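You operate a simulated robot arm through the tools that you are given. There is no shell and no other tool. Be economical: measure what you need, move in short steps, check, and stop when the job is done.

You are at the controls of a simulated two-armed robot. One attempt, no reset.

TASK
On the desk side of the bed, fold the towel in half, so that its two long edges meet.

It is judged by the outcome, as a careful person would: the job done as asked, and still so three seconds after it is handed in. It fails if anything else is knocked over, pushed out of place, dropped, spilled or broken. Flat cloth is picked up by pressing the open fingertips on it (5 to 10 N) and closing them slowly along it; thin cloth reads only 2 to 8 mm in the jaws.

THE ROBOT
Two 7-joint arms with two-finger parallel grippers on one trunk, on a base that drives. Base frame: it is fixed to the floor where the robot stands at the start and does not move with it; the origin is under the middle of the robot, x ahead of it, y to its left, z up. Readings come in m, degrees, newtons and seconds.
The left shoulder is at the start at [0.07, 0.133, 1.001], the right one opposite. Places, roughly: desk side of the bed [0.5, 0, 0.7]. Payload 1.57 kg a hand.
The tool frame of a hand sits at the grasp point between the pads (the TCP): z along the fingers, y along the line on which they close. The tips reach 0.03 m beyond it. The gripper opens to 0.08 m. The fingers are 0.017 m wide and 0.012 m thick; the gripper's body (0.04 by 0.082 m) begins 0.08 m behind the TCP.
Orientation is told as [roll, pitch, yaw] about the base's x, y, z axes, in that order, counted from this pose: with the fingers straight down and closing along the base's y, the tool's x points along the base's -x, its y along +y and its z along -z.

THE INTERFACE
- The arms move only by the tool nudge_tool. It takes "left_rows", "right_rows" or both (then of equal length, played together; a hand with none holds still); each is a list of rows, each a list of 3 entries, a list of its own where there are three numbers: the turn, a rotation vector about the tool's x, y, z in degrees, then the shift along the tool's x, y, z in mm, then the opening, from 0 (shut) to 1 (fully open). In form: [[[rx, ry, rz], [x, y, z], gripper], ...]. A call has 1 to 20 rows; each row shifts and turns the commanded pose from where the row before left it, along the tool's axes as they then stand. Rows are played at 5 a second. More than 0.05 m and 8.6 degrees between two rows, or a gripper value outside its range, and nothing of the call is played. A pose out of reach is approached as far as the arm can. The call stops where the force on the tool passes 40 N (or 10 N more than at its start, if that is more) or the arm is blocked; 0.2 s more then pass. The fingers move at their own pace (about 0.153 m/s each) and stop on an object; they squeeze with about 23 N. The grip force told is the motor's: it shows also when the fingers shut on nothing. Time passes only in rows, and 0.2 s behind the last, so rows that do not move let the fingers close. The reply holds the time, the measured pose of the TCP, the force on the tool along the base axes, the opening and the grip force, in the units named above and with some noise, with the torque about the TCP (base axes, N m) and any sound that the robot's microphone picked up.
- Cameras (640 x 400 px; columns grow to the right, rows downward): "scene" is now at [0.129, 0.01, 1.2173]; the picture's right is [0.12, -0.99, -0.00], its down [-0.75, -0.09, -0.66] and it looks along [0.65, 0.08, -0.75] (base axes); focal length 252 px, centre (320, 200). "left" rides on the left gripper at [0.072, 0.007, -0.122] in its tool frame; the picture's right is [-0.09, 1.00, 0.00], its down [-0.84, -0.08, -0.54] and it looks along [-0.54, -0.05, 0.84] (tool axes); focal length 238 px, centre (320, 200). "right" rides on the right gripper at [0.072, -0.007, -0.122] in its tool frame; the picture's right is [0.09, 1.00, 0.00], its down [-0.84, 0.08, -0.54] and it looks along [-0.54, 0.05, 0.84] (tool axes); focal length 238 px, centre (320, 200). There is no depth. A picture from a camera that has moved, and an enlarged one, comes with that camera's place and axes in the base frame and with its lens. The place of the scene camera against the robot may be out by one fixed shift of up to 0.012 m in any direction.
- camera(camera): a new picture of that camera. No time passes.
- move_column(by): slides the trunk up (or, below 0, down) by that many m; the arms and the scene camera ride with it, the base frame stays. It gives what a move gives, with no picture.
- drive_base(legs): drives the robot by 1 to 6 legs, each [ahead, left, turn to the left] in m, m and degrees, along the robot's own axes; the way and the turn of a leg run together, so that a leg with both is an arc; at most 1.5 m and 180 degrees a leg. The arms and the cameras ride along, it lands a little off, and it stops where it bumps. It gives what a move gives.
- head_to(pan, tilt): turns the head with the scene camera to pan (to the left, within 86 degrees either way) and tilt (down, from -29 to 69), counted from straight ahead of the robot. It gives what a move gives.
- zoom(camera, box): a new picture of the part [left, top, right, bottom] of that camera's present view, enlarged. No time passes.
- finish_job(): hands the job in; it is judged then, once.

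Work in short steps. Places have to be worked out from the pictures, the camera data and where the tool is seen: move nearer, look again, correct. Check each grasp and each placing, and mend what went wrong. You have 120 turns and 100 pictures in all, those below and enlarged ones among them. Open the grippers and draw the arms clear of the work before you hand the job in, unless the task says otherwise; then end with one line.

The tools are called after "Call:" by a JSON object that holds its "api" and its "payload". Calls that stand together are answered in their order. nudge_tool: Moves the arms, as the interface text tells. Its arguments: {"type":"object","properties":{"left_rows":{"type":"array","items":{"type":"array"}},"right_rows":{"type":"array","items":{"type":"array"}}},"required":[]} The other tools are called the same way: move_column (by) slides the trunk up or down; drive_base (legs) drives the base; head_to (pan, tilt) turns the head that bears the scene camera; camera (camera) takes a picture; zoom (camera, box) takes an enlarged picture of a part of a camera's view; finish_job () hands the job in.

At the start:

```text
t: 0.0
left_tcp_pos: [0.4916, 0.1224, 0.8425]
left_orientation: [0.0, 0.1, 0.0]
left_contact_force: [0.1, 0.1, -0.2]
left_ft_torque: [0.01, 0.02, -0.01]
left_width: 0.08
left_grasp_force: 0.0
right_tcp_pos: [0.4244, -0.2743, 0.92]
right_orientation: [0.0, 0.0, -0.1]
right_contact_force: [0.5, 0.4, 0.3]
right_ft_torque: [0.02, -0.03, 0.01]
right_width: 0.0798
right_grasp_force: 0.1
trunk travel left (down, up): [-0.575, 0.365]
robot x, y, heading: [-0.0014, 0.0014, -0.1]
head pan, tilt: [7.1, 48.8]
```

scene: 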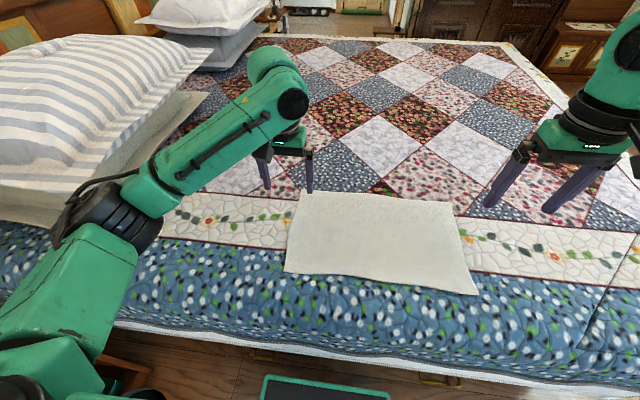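
right: 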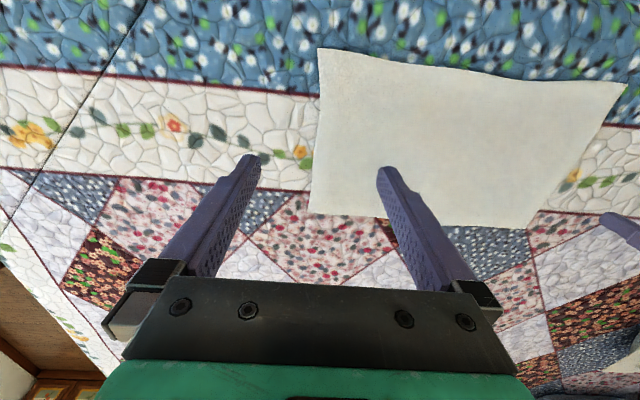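
left: 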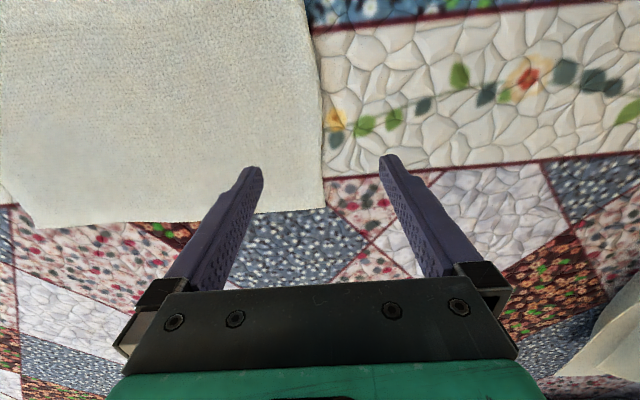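

The towel spans about x 0.38–0.65 and y −0.32–0.13, with its long edges along y. The far edge is just out of reach, so I'll tilt the head down to see the gap between base and bed.

Call:
{"api": "head_to", "payload": {"pan": -10, "tilt": 68}}

Call:
{"api": "camera", "payload": {"camera": "scene"}}

```text
t: 0.8
left_tcp_pos: [0.4914, 0.1226, 0.8426]
left_orientation: [0.0, 0.1, -0.1]
left_contact_force: [0.0, -0.5, 0.6]
left_ft_torque: [0.02, -0.02, -0.03]
left_width: 0.0798
left_grasp_force: 0.0
right_tcp_pos: [0.4231, -0.2741, 0.9222]
right_orientation: [-0.1, -0.1, 0.0]
right_contact_force: [-0.9, 0.2, 0.0]
right_ft_torque: [-0.02, 0.0, 0.02]
right_width: 0.08
right_grasp_force: 0.2
trunk travel left (down, up): [-0.575, 0.365]
robot x, y, heading: [-0.0, -0.0012, -0.2]
head pan, tilt: [-10.0, 68.0]
```

```text
96 pictures are left
camera scene: at [0.1076, -0.0094, 1.1946], right [-0.17, -0.98, 0.0], down [-0.91, 0.16, -0.38], along [0.37, -0.06, -0.93], focal length 252 px, centre (320, 200)
```

scene: 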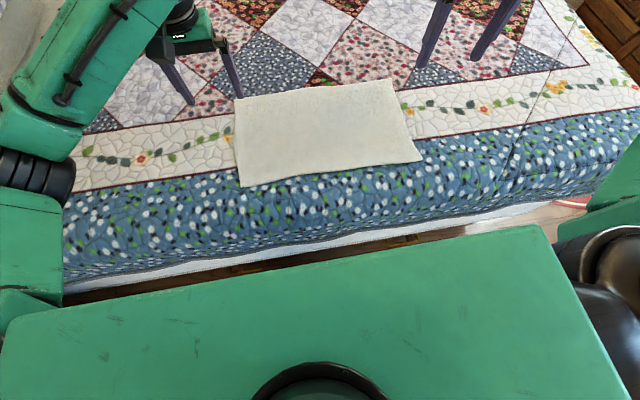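

The bed edge is only a few cm from the base, so I won't drive ahead. I'll slide right about 0.09 m to centre on the towel and reach the far edge with the tool tilted forward.

Call:
{"api": "drive_base", "payload": {"legs": [[0, -0.09, 0]]}}

Call:
{"api": "head_to", "payload": {"pan": 0, "tilt": 50}}

Call:
{"api": "camera", "payload": {"camera": "scene"}}

Call:
{"api": "camera", "payload": {"camera": "left"}}

Call:
{"api": "camera", "payload": {"camera": "right"}}

```text
t: 1.9
left_tcp_pos: [0.4922, 0.0337, 0.8427]
left_orientation: [0.0, 0.1, -0.1]
left_contact_force: [-0.2, 0.4, 0.4]
left_ft_torque: [0.03, -0.03, 0.0]
left_width: 0.0801
left_grasp_force: 0.1
right_tcp_pos: [0.4231, -0.3634, 0.9212]
right_orientation: [0.0, 0.1, 0.0]
right_contact_force: [0.1, -0.9, 0.0]
right_ft_torque: [0.01, -0.02, 0.04]
right_width: 0.08
right_grasp_force: 0.0
trunk travel left (down, up): [-0.575, 0.365]
robot x, y, heading: [-0.0017, -0.0906, 0.4]
head pan, tilt: [-10.0, 68.0]
```

```text
t: 2.7
left_tcp_pos: [0.4919, 0.0342, 0.841]
left_orientation: [-0.1, 0.1, 0.0]
left_contact_force: [-1.0, -0.6, 0.2]
left_ft_torque: [-0.02, 0.04, 0.0]
left_width: 0.08
left_grasp_force: 0.1
right_tcp_pos: [0.4246, -0.3633, 0.9204]
right_orientation: [0.1, -0.1, 0.0]
right_contact_force: [-0.1, 0.0, 0.9]
right_ft_torque: [-0.01, -0.02, 0.02]
right_width: 0.0802
right_grasp_force: 0.2
trunk travel left (down, up): [-0.575, 0.365]
robot x, y, heading: [-0.0008, -0.0873, -0.2]
head pan, tilt: [0.0, 50.0]
```

```text
95 pictures are left
camera scene: at [0.1284, -0.0884, 1.2157], right [0.0, -1.0, 0.0], down [-0.77, 0.0, -0.64], along [0.64, 0.0, -0.77], focal length 252 px, centre (320, 200)
```

scene: 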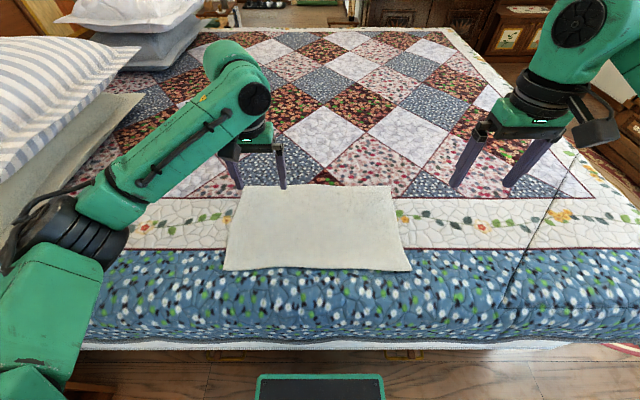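

```text
94 pictures are left
camera left: at [0.4202, 0.0395, 0.9646], right [0.09, 1.0, 0.0], down [0.84, -0.08, 0.54], along [0.54, -0.05, -0.84], focal length 238 px, centre (320, 200)
```

left: 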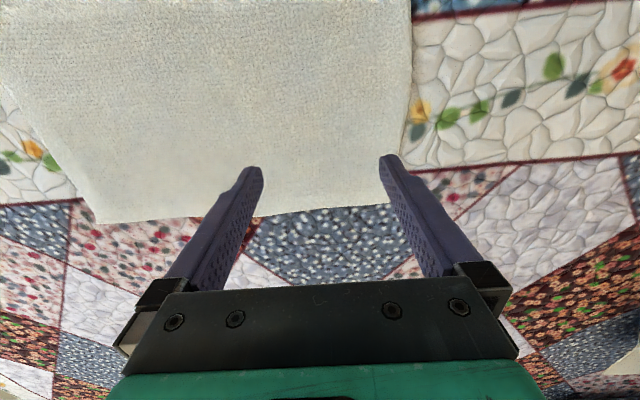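

```text
93 pictures are left
camera right: at [0.3529, -0.3701, 1.0443], right [-0.09, 1.0, 0.0], down [0.84, 0.08, 0.54], along [0.54, 0.05, -0.84], focal length 238 px, centre (320, 200)
```

right: 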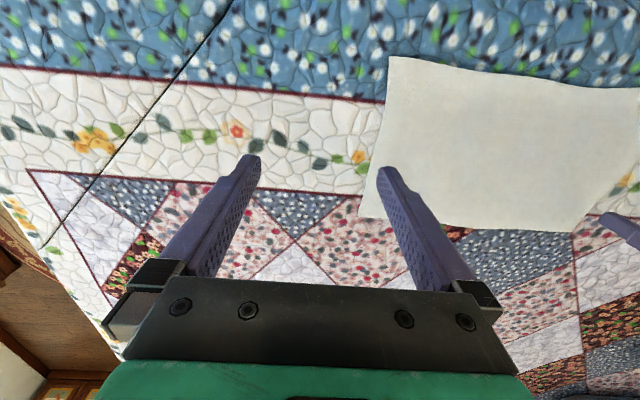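

Combining the scene and hand views gives a bed top of z≈0.70. The towel then spans x 0.36–0.61 and y −0.285–0.13. I'll move both hands above the far corners, tilted forward 20°, with the grippers half open.

Call:
{"api": "nudge_tool", "payload": {"left_rows": [[[0, 0, 0], [-17, 12, 13], 0.5], [[0, 0, 0], [-17, 12, 13], 0.5], [[0, 0, 0], [-17, 12, 13], 0.5], [[0, 0, 0], [-17, 12, 13], 0.5], [[0, 0, 0], [-17, 12, 13], 0.5], [[0, 0, 0], [-16, 11, 13], 0.5], [[0, -6.7, 0], [0, 0, 0], 0.5], [[0, -6.7, 0], [0, 0, 0], 0.5], [[0, -6.6, 0], [0, 0, 0], 0.5], [[0, 0, 0], [0, 0, 0], 0.5]], "right_rows": [[[0, 0, 0], [-28, 18, 26], 0.5], [[0, 0, 0], [-28, 18, 26], 0.5], [[0, 0, 0], [-28, 18, 26], 0.5], [[0, 0, 0], [-28, 18, 26], 0.5], [[0, 0, 0], [-28, 18, 26], 0.5], [[0, 0, 0], [-28, 18, 26], 0.5], [[0, -6.7, 0], [0, 0, 0], 0.5], [[0, -6.7, 0], [0, 0, 0], 0.5], [[0, -6.6, 0], [0, 0, 0], 0.5], [[0, 0, 0], [0, 0, 0], 0.5]]}}

Call:
{"api": "camera", "payload": {"camera": "scene"}}

Call:
{"api": "camera", "payload": {"camera": "left"}}

Call:
{"api": "camera", "payload": {"camera": "right"}}

```text
t: 4.9
left_tcp_pos: [0.5945, 0.1041, 0.7626]
left_orientation: [0.0, -19.9, 0.0]
left_contact_force: [1.1, 0.2, 0.6]
left_ft_torque: [0.03, 0.03, -0.02]
left_width: 0.04
left_grasp_force: 0.0
right_tcp_pos: [0.5938, -0.2564, 0.7648]
right_orientation: [0.0, -20.0, 0.0]
right_contact_force: [-0.6, 0.4, -0.2]
right_ft_torque: [-0.01, 0.04, -0.02]
right_width: 0.0399
right_grasp_force: 0.0
trunk travel left (down, up): [-0.575, 0.365]
robot x, y, heading: [0.0003, -0.0878, -0.1]
head pan, tilt: [0.0, 50.0]
```

```text
92 pictures are left
camera scene: at [0.1291, -0.0885, 1.2157], right [0.0, -1.0, 0.0], down [-0.77, 0.0, -0.64], along [0.64, 0.0, -0.77], focal length 252 px, centre (320, 200)
```

scene: 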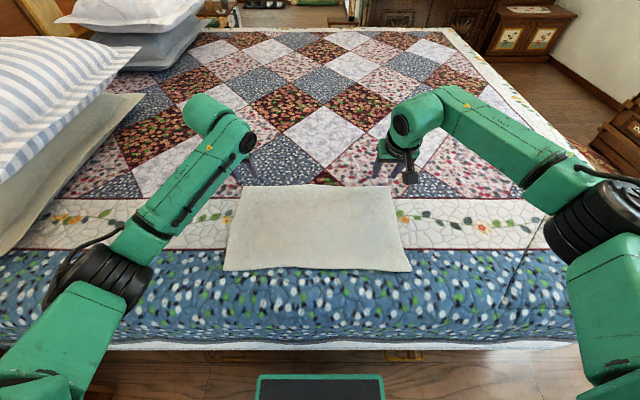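

```text
91 pictures are left
camera left: at [0.4848, 0.1105, 0.854], right [0.09, 1.0, 0.03], down [0.6, -0.08, 0.8], along [0.79, -0.05, -0.61], focal length 238 px, centre (320, 200)
```

left: 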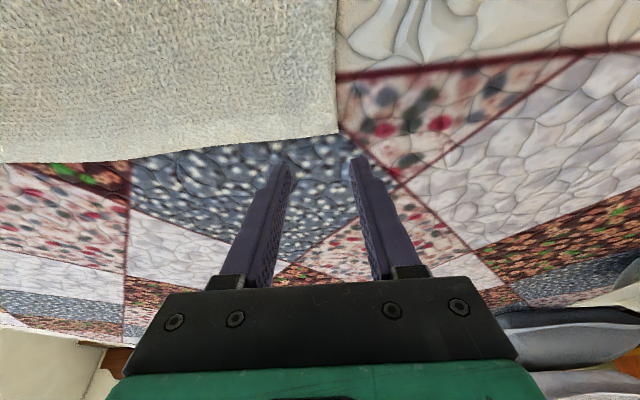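

```text
90 pictures are left
camera right: at [0.4843, -0.2628, 0.8562], right [-0.09, 1.0, -0.03], down [0.6, 0.08, 0.8], along [0.8, 0.05, -0.6], focal length 238 px, centre (320, 200)
```

right: 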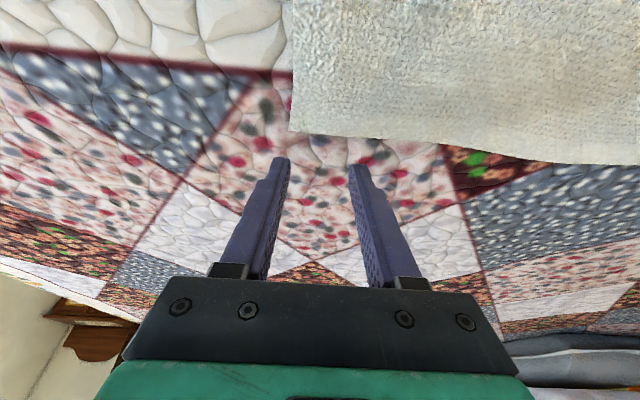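

The left corner is at about (0.603, 0.121) and the right one at about (0.605, −0.283). I'll shift back and inward, and come down to just above the cloth.

Call:
{"api": "nudge_tool", "payload": {"left_rows": [[[0, 0, 0], [7, -5, 8], 0.5], [[0, 0, 0], [7, -5, 8], 0.5], [[0, 0, 0], [7.5, -4, 8], 0.5], [[0, 0, 0], [0, 0, 0], 0.5]], "right_rows": [[[0, 0, 0], [7, 4, 8.5], 0.5], [[0, 0, 0], [7, 4, 8.5], 0.5], [[0, 0, 0], [8, 3, 8.5], 0.5], [[0, 0, 0], [0, 0, 0], 0.5]]}}

Call:
{"api": "camera", "payload": {"camera": "left"}}

Call:
{"api": "camera", "payload": {"camera": "right"}}

```text
t: 5.9
left_tcp_pos: [0.581, 0.0897, 0.7352]
left_orientation: [-0.1, -20.1, 0.1]
left_contact_force: [2.4, 1.4, 4.7]
left_ft_torque: [0.06, -0.07, 0.04]
left_width: 0.0394
left_grasp_force: 0.2
right_tcp_pos: [0.5799, -0.2446, 0.7346]
right_orientation: [0.0, -20.1, 0.0]
right_contact_force: [1.1, -1.1, 3.5]
right_ft_torque: [0.0, -0.06, 0.03]
right_width: 0.0398
right_grasp_force: 0.0
trunk travel left (down, up): [-0.575, 0.365]
robot x, y, heading: [0.0002, -0.0916, -0.1]
head pan, tilt: [0.0, 50.0]
```

```text
89 pictures are left
camera left: at [0.4715, 0.0961, 0.825], right [0.09, 1.0, 0.03], down [0.6, -0.08, 0.8], along [0.8, -0.05, -0.6], focal length 238 px, centre (320, 200)
```

left: 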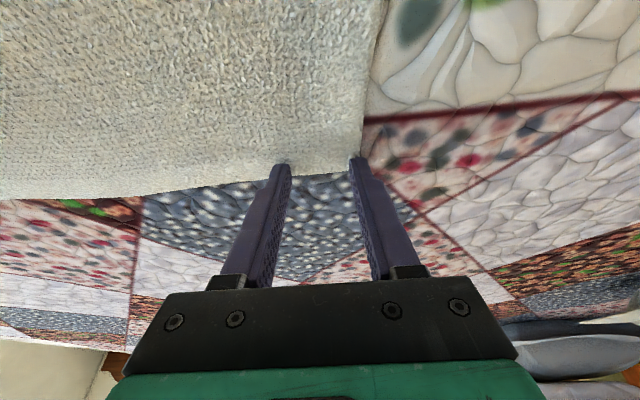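

```text
88 pictures are left
camera right: at [0.4714, -0.2522, 0.825], right [-0.09, 1.0, -0.03], down [0.6, 0.08, 0.8], along [0.8, 0.05, -0.6], focal length 238 px, centre (320, 200)
```

right: 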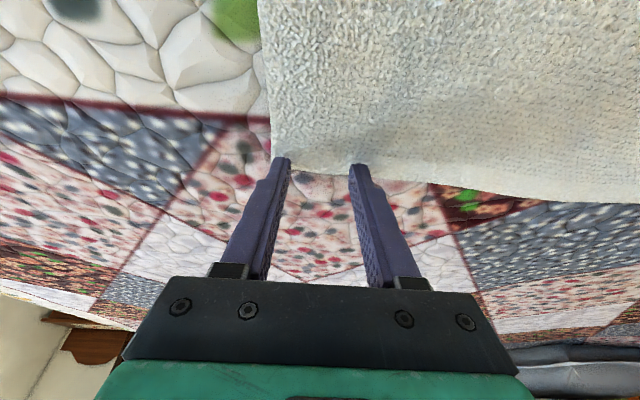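

Both hands already touch lightly (4–5 N) at tip z≈0.707, but the outer fingers sit right on the side edges. I'll lift slightly, shift inward and back a few mm, and press down again.

Call:
{"api": "nudge_tool", "payload": {"left_rows": [[[0, 0, 0], [-1.7, 0, -4.7], 0.5], [[0, 0, 0], [3.8, -7, -1.4], 0.5], [[0, 0, 0], [1.7, 0, 4.7], 0.5], [[0, 0, 0], [1, 0, 2.8], 0.5], [[0, 0, 0], [0, 0, 0], 0.5]], "right_rows": [[[0, 0, 0], [-1.7, 0, -4.7], 0.5], [[0, 0, 0], [3.8, 5, -1.4], 0.5], [[0, 0, 0], [1.7, 0, 4.7], 0.5], [[0, 0, 0], [1, 0, 2.8], 0.5], [[0, 0, 0], [0, 0, 0], 0.5]]}}

```text
t: 7.1
left_tcp_pos: [0.5766, 0.0827, 0.7342]
left_orientation: [0.1, -20.2, 0.0]
left_contact_force: [0.1, 1.8, 11.6]
left_ft_torque: [0.0, -0.05, 0.01]
left_width: 0.0403
left_grasp_force: 0.5
right_tcp_pos: [0.5759, -0.2382, 0.7343]
right_orientation: [0.0, -20.2, 0.0]
right_contact_force: [5.4, -1.7, 7.8]
right_ft_torque: [-0.05, -0.18, -0.01]
right_width: 0.04
right_grasp_force: 0.0
trunk travel left (down, up): [-0.575, 0.365]
robot x, y, heading: [-0.0, -0.0875, -0.0]
head pan, tilt: [0.0, 50.0]
```

Pressing at about 8–11 N. I'll close both grippers slowly.

Call:
{"api": "nudge_tool", "payload": {"left_rows": [[[0, 0, 0], [-0.3, 0, -0.8], 0.44], [[0, 0, 0], [0, 0, 0], 0.38], [[0, 0, 0], [0, 0, 0], 0.32], [[0, 0, 0], [0, 0, 0], 0.26], [[0, 0, 0], [0, 0, 0], 0.2], [[0, 0, 0], [0, 0, 0], 0.14], [[0, 0, 0], [0, 0, 0], 0.08], [[0, 0, 0], [0, 0, 0], 0.03], [[0, 0, 0], [0, 0, 0], 0.0], [[0, 0, 0], [0, 0, 0], 0.0], [[0, 0, 0], [0, 0, 0], 0.0]], "right_rows": [[[0, 0, 0], [0, 0, 0], 0.44], [[0, 0, 0], [0, 0, 0], 0.38], [[0, 0, 0], [0, 0, 0], 0.32], [[0, 0, 0], [0, 0, 0], 0.26], [[0, 0, 0], [0, 0, 0], 0.2], [[0, 0, 0], [0, 0, 0], 0.14], [[0, 0, 0], [0, 0, 0], 0.08], [[0, 0, 0], [0, 0, 0], 0.03], [[0, 0, 0], [0, 0, 0], 0.0], [[0, 0, 0], [0, 0, 0], 0.0], [[0, 0, 0], [0, 0, 0], 0.0]]}}

Call:
{"api": "camera", "payload": {"camera": "left"}}

Call:
{"api": "camera", "payload": {"camera": "right"}}

```text
t: 9.5
left_tcp_pos: [0.5744, 0.082, 0.7336]
left_orientation: [-0.2, -20.1, -0.1]
left_contact_force: [-1.5, -16.0, 8.3]
left_ft_torque: [-0.54, 0.01, -0.07]
left_width: 0.0043
left_grasp_force: 22.9
right_tcp_pos: [0.5743, -0.2372, 0.7347]
right_orientation: [0.2, -20.1, 0.0]
right_contact_force: [0.1, 17.8, 11.4]
right_ft_torque: [0.58, 0.01, 0.0]
right_width: 0.0045
right_grasp_force: 23.0
trunk travel left (down, up): [-0.575, 0.365]
robot x, y, heading: [-0.0001, -0.0873, -0.0]
head pan, tilt: [0.0, 50.0]
```

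```text
87 pictures are left
camera left: at [0.4656, 0.0882, 0.8242], right [0.09, 1.0, 0.03], down [0.6, -0.08, 0.8], along [0.8, -0.05, -0.6], focal length 238 px, centre (320, 200)
```

left: 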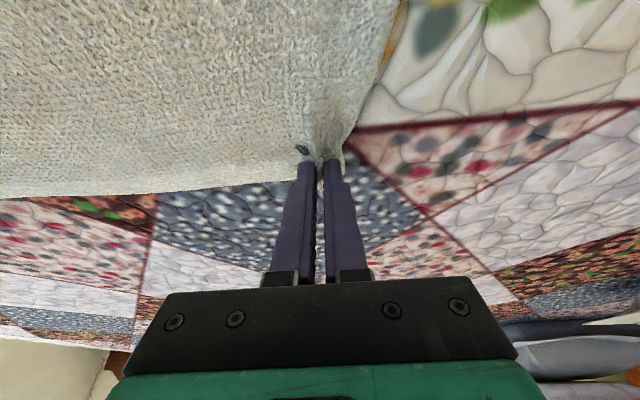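

```text
86 pictures are left
camera right: at [0.4648, -0.2454, 0.8244], right [-0.09, 1.0, -0.03], down [0.6, 0.08, 0.8], along [0.8, 0.05, -0.6], focal length 238 px, centre (320, 200)
```

right: 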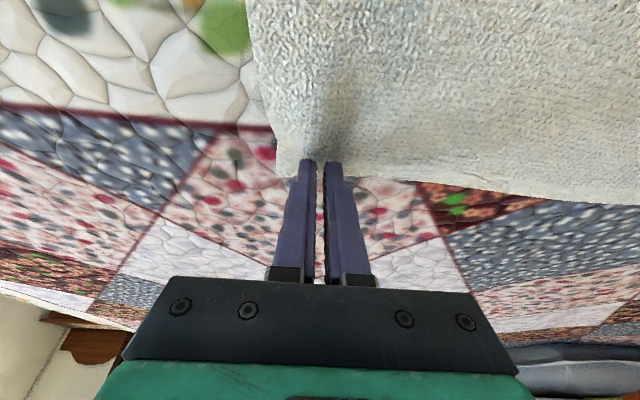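

Both jaws read about 4.4 mm, so the cloth is gripped at both far corners. I'll lift gently along an arc, easing the hands slightly inward, then check.

Call:
{"api": "nudge_tool", "payload": {"left_rows": [[[0, 0, 0], [-0.3, -1.5, -12.6], 0], [[0, 0, 0], [-0.3, -1.5, -12.6], 0], [[0, 0, 0], [-0.3, -1, -12.6], 0], [[0, 0, 0], [-0.3, 0, -12.6], 0], [[0, 0, 0], [-0.3, 0, -12.6], 0]], "right_rows": [[[0, 0, 0], [-0.3, 1.5, -12.6], 0], [[0, 0, 0], [-0.3, 1.5, -12.6], 0], [[0, 0, 0], [-0.3, 1, -12.6], 0], [[0, 0, 0], [-0.3, 0, -12.6], 0], [[0, 0, 0], [-0.3, 0, -12.6], 0]]}}

Call:
{"api": "camera", "payload": {"camera": "scene"}}

Call:
{"api": "camera", "payload": {"camera": "left"}}

Call:
{"api": "camera", "payload": {"camera": "right"}}

```text
t: 10.7
left_tcp_pos: [0.557, 0.0771, 0.7922]
left_orientation: [0.0, -19.9, -0.1]
left_contact_force: [0.3, -8.1, -0.3]
left_ft_torque: [-0.24, 0.01, -0.03]
left_width: 0.0041
left_grasp_force: 23.3
right_tcp_pos: [0.5547, -0.2361, 0.7904]
right_orientation: [0.0, -20.0, -0.1]
right_contact_force: [0.1, 8.8, 0.2]
right_ft_torque: [0.3, -0.01, 0.04]
right_width: 0.0035
right_grasp_force: 22.9
trunk travel left (down, up): [-0.575, 0.365]
robot x, y, heading: [-0.0001, -0.0865, -0.1]
head pan, tilt: [0.0, 50.0]
```

```text
85 pictures are left
camera scene: at [0.1282, -0.0887, 1.2157], right [0.0, -1.0, 0.0], down [-0.77, 0.0, -0.64], along [0.64, 0.0, -0.77], focal length 252 px, centre (320, 200)
```

scene: 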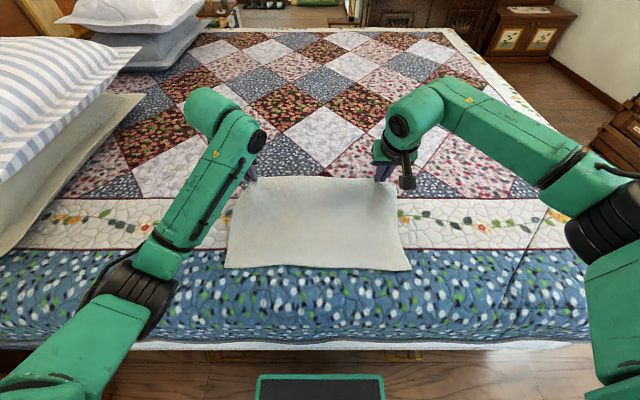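

```text
84 pictures are left
camera left: at [0.4479, 0.0843, 0.8824], right [0.09, 1.0, 0.03], down [0.6, -0.08, 0.79], along [0.79, -0.05, -0.61], focal length 238 px, centre (320, 200)
```

left: 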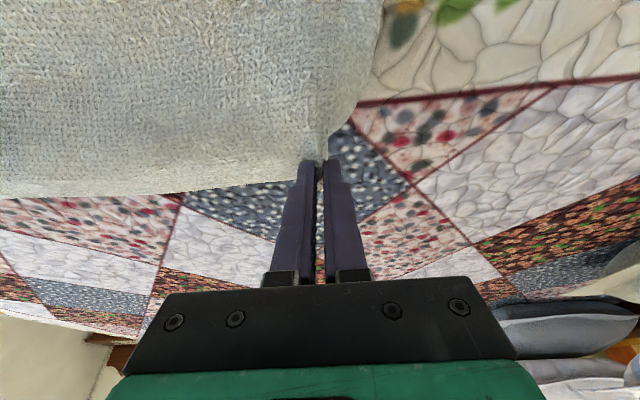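

```text
83 pictures are left
camera right: at [0.4469, -0.2429, 0.8818], right [-0.09, 1.0, -0.03], down [0.6, 0.08, 0.8], along [0.79, 0.05, -0.61], focal length 238 px, centre (320, 200)
```

right: 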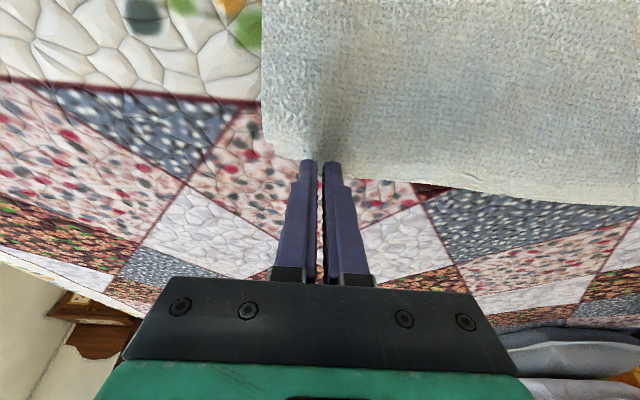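

The far edge is lifted cleanly at both ends. I'll continue the arc over the fold line, tipping the fingers forward as I go.

Call:
{"api": "nudge_tool", "payload": {"left_rows": [[[0, -2.5, 0], [11.3, 0, -12.3], 0], [[0, -2.5, 0], [11.3, 0, -12.3], 0], [[0, -2.5, 0], [11.3, 0, -12.3], 0], [[0, -2.5, 0], [11.3, 0, -12.3], 0], [[0, -2.5, 0], [11.3, 0, -12.3], 0], [[0, -2.5, 0], [11.3, 0, -12.3], 0], [[0, 0, 0], [0, 0, 0], 0]], "right_rows": [[[0, -2.5, 0], [11.3, 0, -12.3], 0], [[0, -2.5, 0], [11.3, 0, -12.3], 0], [[0, -2.5, 0], [11.3, 0, -12.3], 0], [[0, -2.5, 0], [11.3, 0, -12.3], 0], [[0, -2.5, 0], [11.3, 0, -12.3], 0], [[0, -2.5, 0], [11.3, 0, -12.3], 0], [[0, 0, 0], [0, 0, 0], 0]]}}

Call:
{"api": "camera", "payload": {"camera": "scene"}}

```text
t: 12.3
left_tcp_pos: [0.4635, 0.0785, 0.828]
left_orientation: [-0.1, -34.8, 0.0]
left_contact_force: [0.4, -8.8, 0.7]
left_ft_torque: [-0.25, 0.02, -0.07]
left_width: 0.0043
left_grasp_force: 23.4
right_tcp_pos: [0.4629, -0.2358, 0.828]
right_orientation: [0.0, -35.0, 0.0]
right_contact_force: [0.6, 9.6, 0.5]
right_ft_torque: [0.26, -0.01, 0.11]
right_width: 0.0031
right_grasp_force: 23.2
trunk travel left (down, up): [-0.575, 0.365]
robot x, y, heading: [0.0007, -0.0877, 0.3]
head pan, tilt: [0.0, 50.0]
```

```text
82 pictures are left
camera scene: at [0.1294, -0.0886, 1.2156], right [0.0, -1.0, 0.0], down [-0.77, 0.0, -0.64], along [0.64, 0.0, -0.77], focal length 252 px, centre (320, 200)
```

scene: 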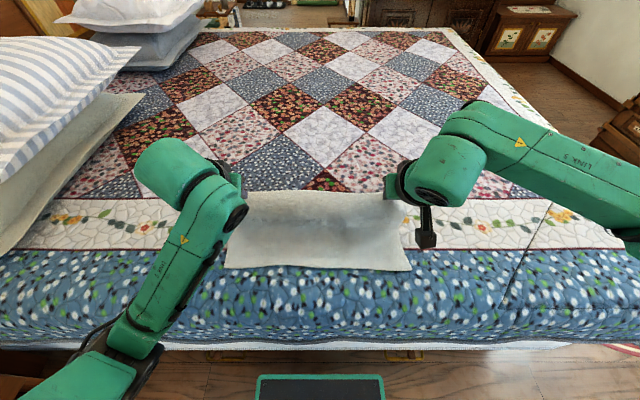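

Now standing vertical, still flat and gripped. I'll bring it over toward the near edge.

Call:
{"api": "nudge_tool", "payload": {"left_rows": [[[0, -2, 0], [16.9, 0, -4.5], 0], [[0, -2, 0], [16.9, 0, -4.5], 0], [[0, -2, 0], [16.9, 0, -4.5], 0], [[0, -2, 0], [16.9, 0, -4.5], 0], [[0, -2, 0], [16.9, 0, -4.5], 0], [[0, 0, 0], [0, 0, 0], 0]], "right_rows": [[[0, -2, 0], [16.9, 0, -4.5], 0], [[0, -2, 0], [16.9, 0, -4.5], 0], [[0, -2, 0], [16.9, 0, -4.5], 0], [[0, -2, 0], [16.9, 0, -4.5], 0], [[0, -2, 0], [16.9, 0, -4.5], 0], [[0, 0, 0], [0, 0, 0], 0]]}}

Call:
{"api": "camera", "payload": {"camera": "scene"}}

Call:
{"api": "camera", "payload": {"camera": "left"}}

```text
t: 13.4
left_tcp_pos: [0.4069, 0.1051, 0.8005]
left_orientation: [17.4, -42.6, -14.1]
left_contact_force: [-0.5, -0.2, 0.6]
left_ft_torque: [-0.07, 0.02, 0.02]
left_width: 0.004
left_grasp_force: 23.6
left hand out of reach, approached as far as the arm can: row 4, 5
right_tcp_pos: [0.3989, -0.2356, 0.8009]
right_orientation: [-0.3, -42.9, -0.2]
right_contact_force: [0.0, -0.2, -0.2]
right_ft_torque: [-0.02, 0.02, -0.02]
right_width: 0.0
right_grasp_force: 21.0
right hand out of reach, approached as far as the arm can: row 5
trunk travel left (down, up): [-0.575, 0.365]
robot x, y, heading: [0.0004, -0.0886, -0.0]
head pan, tilt: [0.0, 50.0]
stopped in row 5 (left hand): the arm was blocked; the commanded pose is now the measured one
```

```text
81 pictures are left
camera scene: at [0.1286, -0.0875, 1.2158], right [0.0, -1.0, 0.0], down [-0.77, 0.0, -0.64], along [0.64, 0.0, -0.77], focal length 252 px, centre (320, 200)
```

scene: 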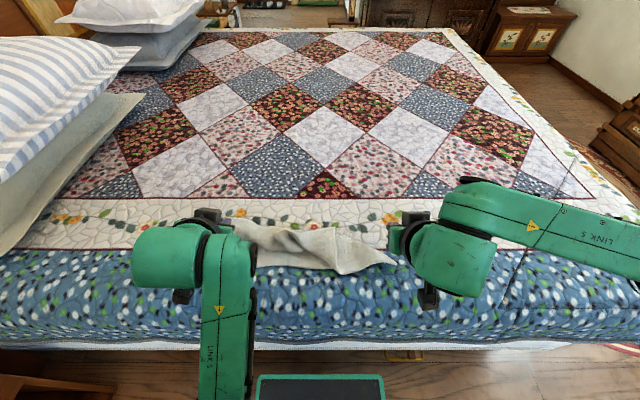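

```text
80 pictures are left
camera left: at [0.2713, 0.1073, 0.84], right [0.1, 0.95, 0.28], down [0.22, -0.3, 0.93], along [0.97, -0.03, -0.24], focal length 238 px, centre (320, 200)
```

left: 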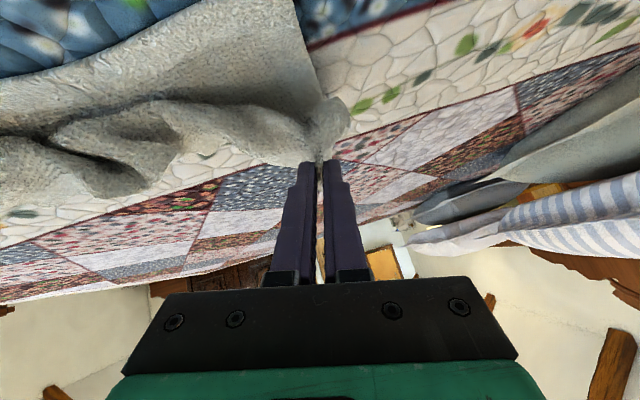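

The left arm got too cramped with that tilt: its wrist twisted and the right hand lost its corner. I'll untwist and raise the left hand, which still holds its corner, and look.

Call:
{"api": "nudge_tool", "payload": {"left_rows": [[[2.44, 6.03, -2.15], [-8, 0, -3], 0], [[2.44, 6.03, -2.15], [-8, 0, -3], 0], [[2.44, 6.03, -2.15], [-8, 0, -5], 0], [[2.44, 6.03, -2.15], [-8, 0, -5], 0], [[0, 0, 0], [0, 0, 0], 0]], "right_rows": [[[0, 5.7, 0], [-10, 0, -15], 0], [[0, 5.7, 0], [-10, 0, -15], 0], [[0, 5.7, 0], [-10, 0, -15], 0.5], [[0, 5.7, 0], [-10, 0, -15], 0.5], [[0, 0, 0], [0, 0, -20], 0.5]]}}

Call:
{"api": "camera", "payload": {"camera": "scene"}}

Call:
{"api": "camera", "payload": {"camera": "right"}}

```text
t: 14.2
left_tcp_pos: [0.4172, 0.1523, 0.8092]
left_orientation: [17.6, -25.5, -6.7]
left_contact_force: [-0.3, 0.6, 0.2]
left_ft_torque: [-0.07, -0.03, -0.05]
left_width: 0.004
left_grasp_force: 22.7
left hand out of reach, approached as far as the arm can: row 3
right_tcp_pos: [0.3949, -0.2368, 0.8494]
right_orientation: [-0.2, -27.5, 0.0]
right_contact_force: [0.0, -0.1, -0.4]
right_ft_torque: [-0.01, -0.01, 0.01]
right_width: 0.04
right_grasp_force: 0.1
trunk travel left (down, up): [-0.575, 0.365]
robot x, y, heading: [0.0014, -0.0888, 0.0]
head pan, tilt: [0.0, 50.0]
stopped in row 3 (left hand): the arm was blocked; the commanded pose is now the measured one
```

```text
79 pictures are left
camera scene: at [0.1292, -0.0882, 1.2156], right [0.0, -1.0, 0.0], down [-0.77, 0.0, -0.64], along [0.64, 0.0, -0.77], focal length 252 px, centre (320, 200)
```

scene: 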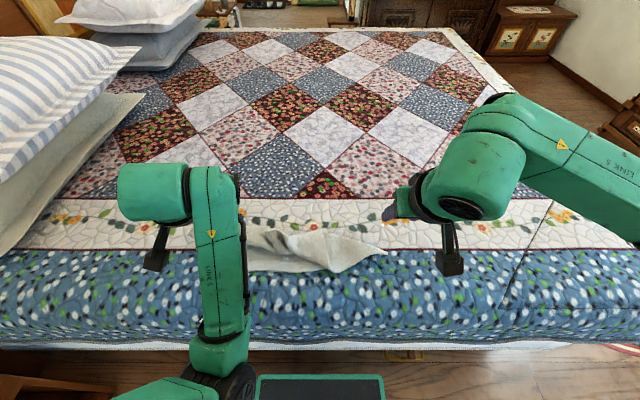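

```text
78 pictures are left
camera right: at [0.2759, -0.2427, 0.9241], right [-0.08, 1.0, -0.05], down [0.49, 0.08, 0.87], along [0.87, 0.04, -0.5], focal length 238 px, centre (320, 200)
```

right: 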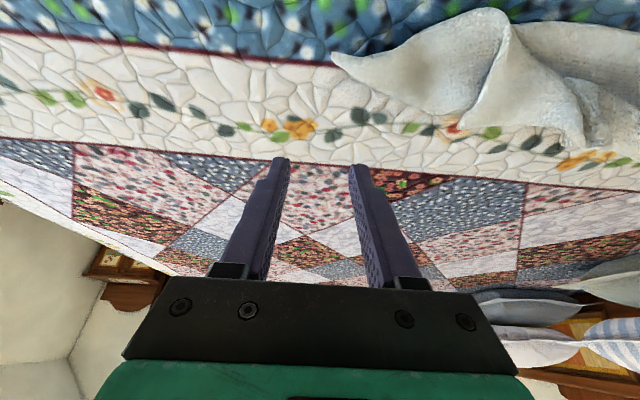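

The left arm is still near its fold limit. I'll move that hand straight ahead, away from the cramped zone, before rotating.

Call:
{"api": "nudge_tool", "payload": {"left_rows": [[[0, 0, 0], [-18, 0, 6], 0], [[0, 0, 0], [-18, 0, 6], 0], [[0, 0, 0], [-18, 0, 6], 0], [[0, 0, 0], [-18, 0, 6], 0], [[0, 0, 0], [0, 0, 0], 0]]}}

Call:
{"api": "camera", "payload": {"camera": "scene"}}

```text
t: 15.4
left_tcp_pos: [0.4924, 0.1499, 0.8185]
left_orientation: [17.6, -25.6, -6.9]
left_contact_force: [-0.7, -0.2, -0.1]
left_ft_torque: [-0.05, 0.04, 0.0]
left_width: 0.0039
left_grasp_force: 23.3
right_tcp_pos: [0.3953, -0.2372, 0.8489]
right_orientation: [-0.2, -27.6, -0.2]
right_contact_force: [-0.2, 0.3, -0.5]
right_ft_torque: [0.01, -0.07, -0.05]
right_width: 0.0399
right_grasp_force: 0.1
trunk travel left (down, up): [-0.575, 0.365]
robot x, y, heading: [0.003, -0.0885, 0.1]
head pan, tilt: [0.0, 50.0]
```

```text
77 pictures are left
camera scene: at [0.1281, -0.0888, 1.2158], right [0.0, -1.0, 0.0], down [-0.77, 0.0, -0.64], along [0.64, 0.0, -0.77], focal length 252 px, centre (320, 200)
```

scene: 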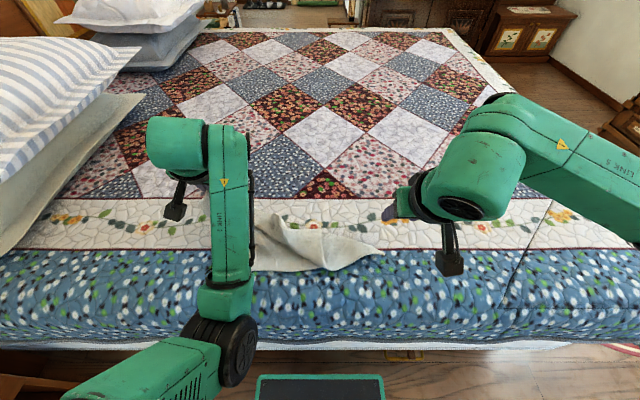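

Now untwist the left hand and carry the corner back toward the far side to unfold the towel.

Call:
{"api": "nudge_tool", "payload": {"left_rows": [[[4.9, 1.9, -2.1], [0, 0, 0], 0], [[4.9, 1.9, -2.1], [0, 0, 0], 0], [[4.9, 1.9, -2.1], [0, 0, 0], 0], [[0, 0, 0], [-21, -10, 6], 0], [[0, 0, 0], [-21, -10, 6], 0], [[0, 0, 0], [-21, -10, 6], 0], [[0, 0, 0], [-21, -10, 6], 0], [[0, 0, 0], [0, 0, 0], 0]]}}

Call:
{"api": "camera", "payload": {"camera": "scene"}}

Call:
{"api": "camera", "payload": {"camera": "left"}}

```text
t: 17.2
left_tcp_pos: [0.5805, 0.1108, 0.8252]
left_orientation: [-0.2, -20.9, 0.8]
left_contact_force: [-0.7, -0.3, 0.4]
left_ft_torque: [0.05, -0.02, 0.05]
left_width: 0.004
left_grasp_force: 23.2
left hand out of reach, approached as far as the arm can: row 3
right_tcp_pos: [0.3947, -0.2372, 0.8489]
right_orientation: [-0.2, -27.5, -0.3]
right_contact_force: [-0.7, 0.8, 0.2]
right_ft_torque: [0.05, -0.02, 0.0]
right_width: 0.0399
right_grasp_force: 0.0
trunk travel left (down, up): [-0.575, 0.365]
robot x, y, heading: [0.0013, -0.0879, -0.0]
head pan, tilt: [0.0, 50.0]
```

```text
76 pictures are left
camera scene: at [0.1282, -0.0888, 1.2158], right [0.0, -1.0, 0.0], down [-0.77, 0.0, -0.64], along [0.64, 0.0, -0.77], focal length 252 px, centre (320, 200)
```

scene: 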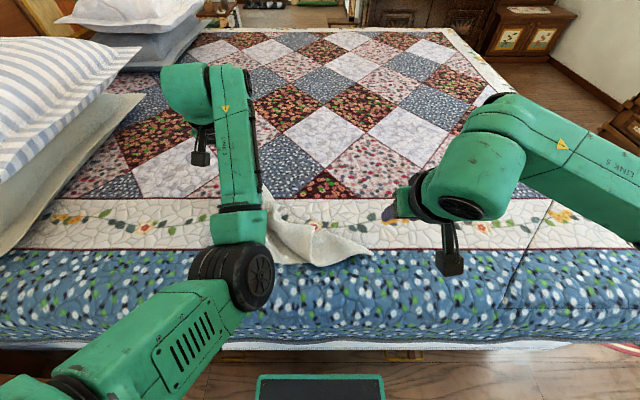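

```text
75 pictures are left
camera left: at [0.4711, 0.1149, 0.9141], right [0.07, 1.0, 0.03], down [0.59, -0.07, 0.81], along [0.8, -0.04, -0.59], focal length 238 px, centre (320, 200)
```

left: 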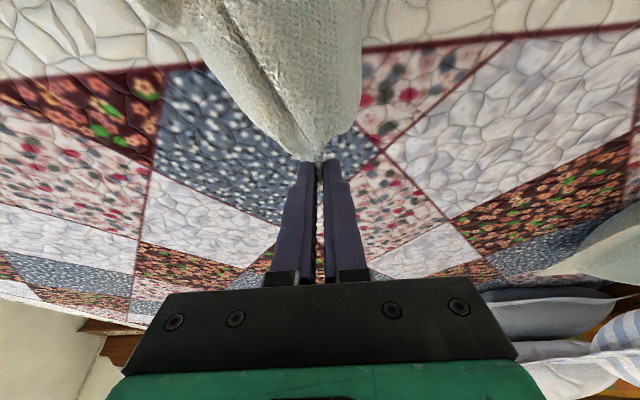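

The left elbow blocks the scene view, so I'll raise the right hand upright to use its camera for an overview.

Call:
{"api": "nudge_tool", "payload": {"right_rows": [[[0, 7, 0], [0, -15, -30], 0.5], [[0, 7, 0], [0, -15, -30], 0.5], [[0, 7, 0], [0, -15, -30], 0.5], [[0, 6.5, 0], [0, -15, -30], 0.5], [[0, 0, 0], [0, 0, 0], 0.5]]}}

Call:
{"api": "camera", "payload": {"camera": "right"}}

Call:
{"api": "camera", "payload": {"camera": "scene"}}

```text
t: 18.4
left_tcp_pos: [0.5812, 0.109, 0.8245]
left_orientation: [-0.2, -20.8, 0.7]
left_contact_force: [0.8, 0.5, 0.1]
left_ft_torque: [0.08, 0.0, 0.03]
left_width: 0.0042
left_grasp_force: 23.3
right_tcp_pos: [0.3572, -0.2981, 0.9636]
right_orientation: [-0.1, 0.1, -0.3]
right_contact_force: [-0.3, -0.7, -1.0]
right_ft_torque: [0.0, -0.02, 0.01]
right_width: 0.0399
right_grasp_force: 0.0
trunk travel left (down, up): [-0.575, 0.365]
robot x, y, heading: [-0.001, -0.0854, 0.0]
head pan, tilt: [0.0, 50.0]
```

```text
74 pictures are left
camera right: at [0.2866, -0.3045, 1.0859], right [-0.09, 1.0, 0.0], down [0.84, 0.07, 0.54], along [0.54, 0.05, -0.84], focal length 238 px, centre (320, 200)
```

right: 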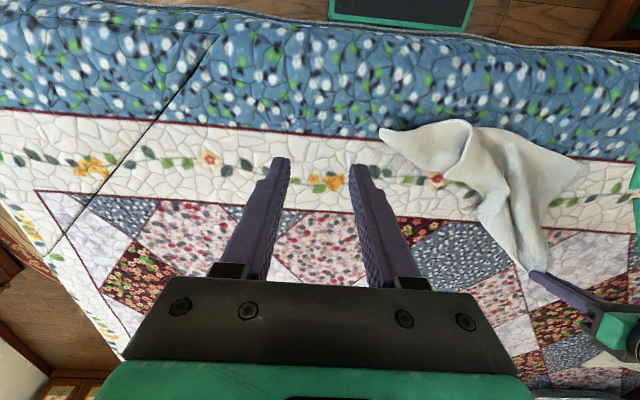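

```text
73 pictures are left
camera scene: at [0.129, -0.0888, 1.2157], right [0.0, -1.0, 0.0], down [-0.77, 0.0, -0.64], along [0.64, 0.0, -0.77], focal length 252 px, centre (320, 200)
```

scene: 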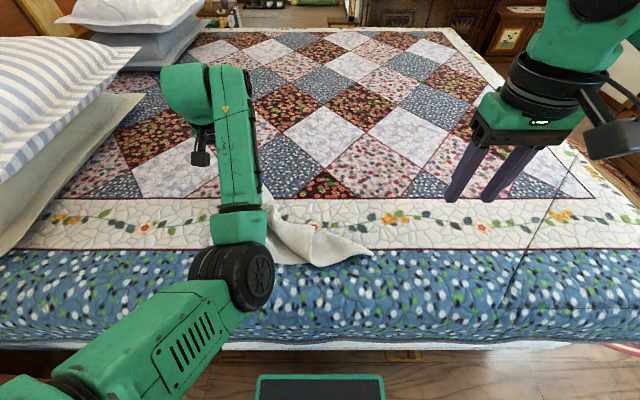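

I'll zoom on the bunched towel to find where the right-hand corners lie.

Call:
{"api": "zoom", "payload": {"camera": "right", "box": [360, 90, 640, 300]}}

Call:
{"api": "zoom", "payload": {"camera": "scene", "box": [240, 170, 400, 280]}}

```text
1.90 times, centred on (500, 195) of right
camera zoom: at [0.2866, -0.3045, 1.0859], right [-0.09, 1.0, 0.0], down [0.84, 0.07, 0.54], along [0.54, 0.05, -0.84], focal length 454 px, centre (-23, 210)
```

zoom: 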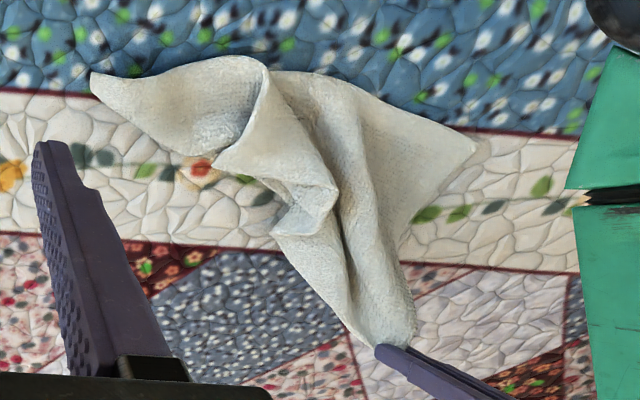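

```text
3.64 times, centred on (320, 225) of scene
camera zoom: at [0.129, -0.0888, 1.2157], right [0.0, -1.0, 0.0], down [-0.77, 0.0, -0.64], along [0.64, 0.0, -0.77], focal length 916 px, centre (320, 109)
```

zoom: 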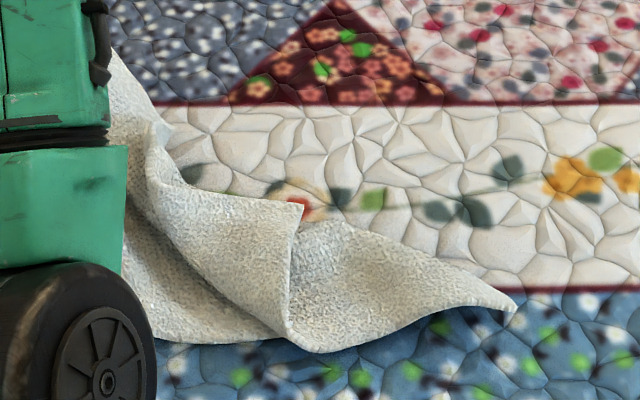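

The far-right corner appears as a raised flap tip near (0.442, −0.085, 0.74). I'll turn the right hand 90° so its fingers straddle that flap, and hover above it.

Call:
{"api": "nudge_tool", "payload": {"right_rows": [[[0, 0, -8.2], [-16, 0, 0], 0.7], [[0, 0, -8.2], [-16, 0, 0], 0.7], [[0, 0, -8.2], [-16, 0, 0], 0.7], [[0, 0, -8.2], [-16, 0, 0], 0.7], [[0, 0, -8.2], [-16, 0, 0], 0.7], [[0, 0, -8.2], [0, 0, 0], 0.7], [[0, 0, -8.2], [0, 0, 0], 0.7], [[0, 0, -8.2], [0, 0, 0], 0.7], [[0, 0, -8.2], [0, 0, 0], 0.7], [[0, 0, -8.2], [0, 0, 0], 0.7], [[0, 0, -8.2], [0, 0, 0], 0.7], [[0, 0, 0], [0, 0, 0], 0.7]]}}

Call:
{"api": "camera", "payload": {"camera": "right"}}

Call:
{"api": "camera", "payload": {"camera": "scene"}}

```text
t: 21.0
left_tcp_pos: [0.5814, 0.1112, 0.8253]
left_orientation: [0.0, -20.8, 0.9]
left_contact_force: [0.4, 0.6, 1.2]
left_ft_torque: [0.03, 0.03, 0.02]
left_width: 0.004
left_grasp_force: 23.3
right_tcp_pos: [0.2381, -0.1348, 0.9335]
right_orientation: [-0.1, 0.2, 90.0]
right_contact_force: [0.5, 0.1, 0.0]
right_ft_torque: [0.01, -0.06, 0.02]
right_width: 0.0562
right_grasp_force: 0.1
right hand out of reach, approached as far as the arm can: row 4, 5, 6, 7, 8, 9, 10, 11
trunk travel left (down, up): [-0.575, 0.365]
robot x, y, heading: [-0.0028, -0.0909, -0.2]
head pan, tilt: [0.0, 50.0]
```

```text
70 pictures are left
camera right: at [0.2461, -0.2065, 1.0573], right [-1.0, -0.09, 0.0], down [-0.08, 0.84, 0.54], along [-0.05, 0.54, -0.84], focal length 238 px, centre (320, 200)
```

right: 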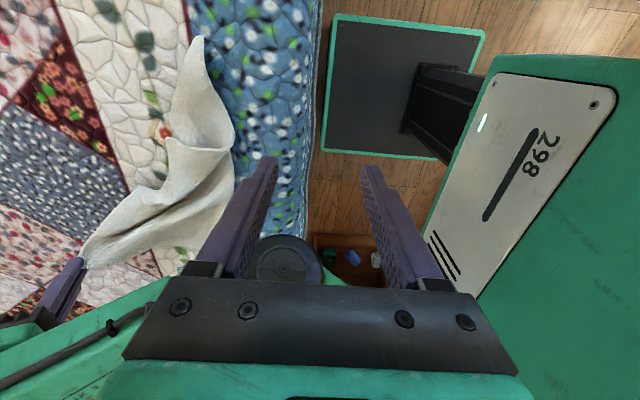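

```text
69 pictures are left
camera scene: at [0.1287, -0.0892, 1.2157], right [0.0, -1.0, 0.0], down [-0.77, 0.0, -0.64], along [0.64, 0.0, -0.77], focal length 252 px, centre (320, 200)
```

scene: 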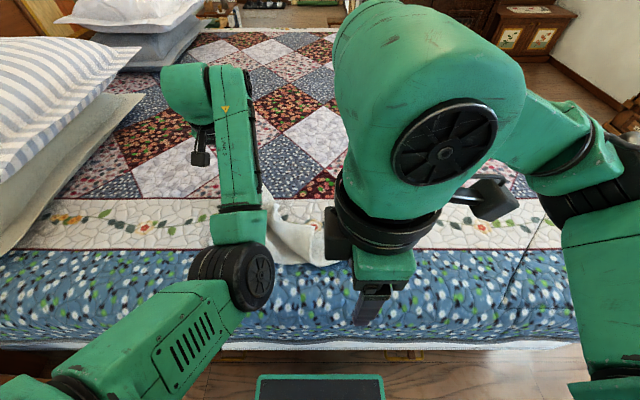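

The shift rotated with the tool and carried the hand back toward the robot. The hand is at yaw 90, so I'll move it ahead (base +x is tool −y) and re-measure.

Call:
{"api": "nudge_tool", "payload": {"right_rows": [[[0, 0, 0], [0, -35, 0], 0.7], [[0, 0, 0], [0, -35, 0], 0.7], [[0, 0, 0], [0, -35, 0], 0.7], [[0, 0, 0], [0, 0, 0], 0.7]]}}

Call:
{"api": "camera", "payload": {"camera": "right"}}

```text
t: 22.0
left_tcp_pos: [0.5822, 0.1099, 0.8261]
left_orientation: [-0.1, -20.9, 0.7]
left_contact_force: [-0.5, 0.0, -0.6]
left_ft_torque: [0.06, 0.05, 0.01]
left_width: 0.004
left_grasp_force: 23.4
right_tcp_pos: [0.2469, -0.1132, 0.9311]
right_orientation: [0.0, 0.2, 90.0]
right_contact_force: [1.2, -0.5, 0.2]
right_ft_torque: [-0.01, -0.01, -0.01]
right_width: 0.056
right_grasp_force: 0.0
right hand out of reach, approached as far as the arm can: row 1, 2, 3
trunk travel left (down, up): [-0.575, 0.365]
robot x, y, heading: [-0.0002, -0.0924, -0.1]
head pan, tilt: [0.0, 50.0]
```

```text
68 pictures are left
camera right: at [0.2541, -0.1846, 1.0533], right [-1.0, -0.09, 0.0], down [-0.08, 0.84, 0.54], along [-0.05, 0.54, -0.84], focal length 238 px, centre (320, 200)
```

right: 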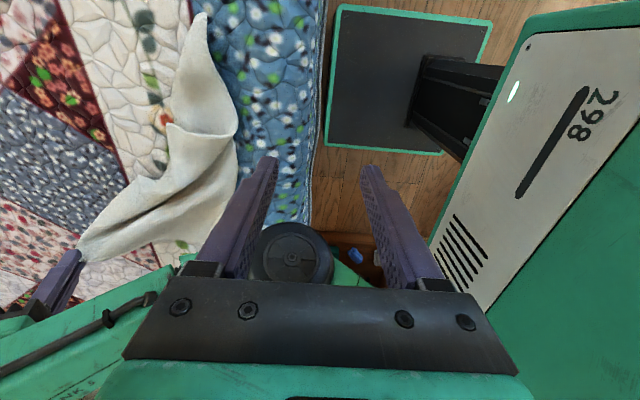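

Yaw +90 looks unreachable for this wrist. I'll rotate back to yaw 0.

Call:
{"api": "nudge_tool", "payload": {"right_rows": [[[0, 0, 8.2], [0, 0, 0], 0.7], [[0, 0, 8.2], [0, 0, 0], 0.7], [[0, 0, 8.2], [0, 0, 0], 0.7], [[0, 0, 8.2], [0, 0, 0], 0.7], [[0, 0, 8.2], [0, 0, 0], 0.7], [[0, 0, 8.2], [0, 0, 0], 0.7], [[0, 0, 8.2], [0, 0, 0], 0.7], [[0, 0, 8.2], [0, 0, 0], 0.7], [[0, 0, 8.2], [0, 0, 0], 0.7], [[0, 0, 8.2], [0, 0, 0], 0.7], [[0, 0, 8.2], [0, 0, 0], 0.7], [[0, 0, 0], [0, 0, 0], 0.7], [[0, 0, 0], [0, 0, 0], 0.7]]}}

```text
t: 24.8
left_tcp_pos: [0.5824, 0.1115, 0.8239]
left_orientation: [-0.2, -20.8, 0.8]
left_contact_force: [0.4, 0.2, -0.1]
left_ft_torque: [0.07, -0.02, 0.03]
left_width: 0.004
left_grasp_force: 22.6
right_tcp_pos: [0.2467, -0.1124, 0.9304]
right_orientation: [-0.1, -0.1, -0.3]
right_contact_force: [0.0, 0.1, -0.1]
right_ft_torque: [-0.01, 0.0, 0.0]
right_width: 0.056
right_grasp_force: 0.1
trunk travel left (down, up): [-0.575, 0.365]
robot x, y, heading: [-0.0008, -0.0903, 0.1]
head pan, tilt: [0.0, 50.0]
```

Yaw is back to 0. I'll move the hand ahead and right to open space, then try turning the other way.

Call:
{"api": "nudge_tool", "payload": {"right_rows": [[[0, 0, 0], [-32, -14, 5], 0.7], [[0, 0, 0], [-32, -14, 5], 0.7], [[0, 0, 0], [-32, -14, 5], 0.7], [[0, 0, 0], [-32, -14, 5], 0.7], [[0, 0, 0], [-32, -14, 5], 0.7], [[0, 0, 8.2], [0, 0, 0], 0.7], [[0, 0, 8.2], [0, 0, 0], 0.7], [[0, 0, 8.2], [0, 0, 0], 0.7], [[0, 0, 8.2], [0, 0, 0], 0.7], [[0, 0, 8.2], [0, 0, 0], 0.7], [[0, 0, 8.2], [0, 0, 0], 0.7], [[0, 0, 8.2], [0, 0, 0], 0.7], [[0, 0, 0], [0, 0, 0], 0.7]]}}

Call:
{"api": "camera", "payload": {"camera": "right"}}

Call:
{"api": "camera", "payload": {"camera": "scene"}}

```text
t: 27.6
left_tcp_pos: [0.5814, 0.1107, 0.8244]
left_orientation: [-0.2, -21.0, 0.8]
left_contact_force: [0.1, 0.3, -1.3]
left_ft_torque: [0.08, 0.01, 0.02]
left_width: 0.004
left_grasp_force: 23.3
right_tcp_pos: [0.4069, -0.1836, 0.906]
right_orientation: [-0.1, -0.2, -57.8]
right_contact_force: [-0.2, 0.6, 0.1]
right_ft_torque: [0.01, -0.01, -0.01]
right_width: 0.0559
right_grasp_force: 0.1
trunk travel left (down, up): [-0.575, 0.365]
robot x, y, heading: [0.0033, -0.0945, -0.1]
head pan, tilt: [0.0, 50.0]
```

```text
67 pictures are left
camera right: at [0.3638, -0.1264, 1.0289], right [0.79, 0.61, 0.0], down [0.51, -0.67, 0.54], along [0.33, -0.43, -0.84], focal length 238 px, centre (320, 200)
```

right: 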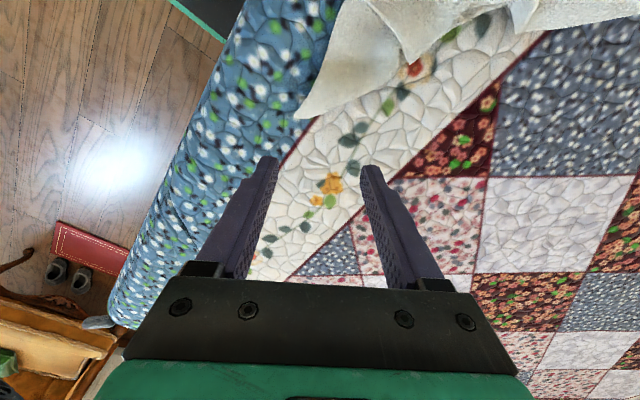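

```text
66 pictures are left
camera scene: at [0.1285, -0.0888, 1.2157], right [0.0, -1.0, 0.0], down [-0.77, 0.0, -0.64], along [0.64, 0.0, -0.77], focal length 252 px, centre (320, 200)
```

scene: 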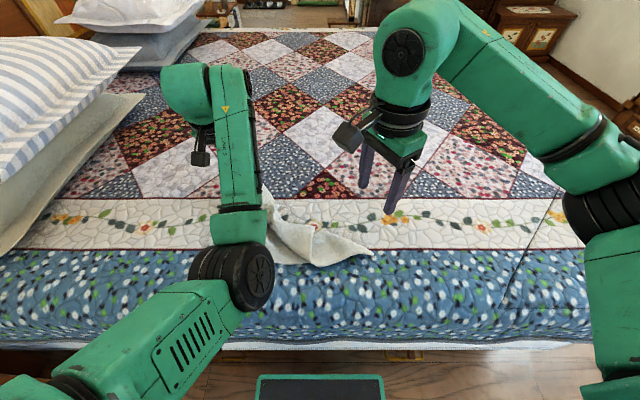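

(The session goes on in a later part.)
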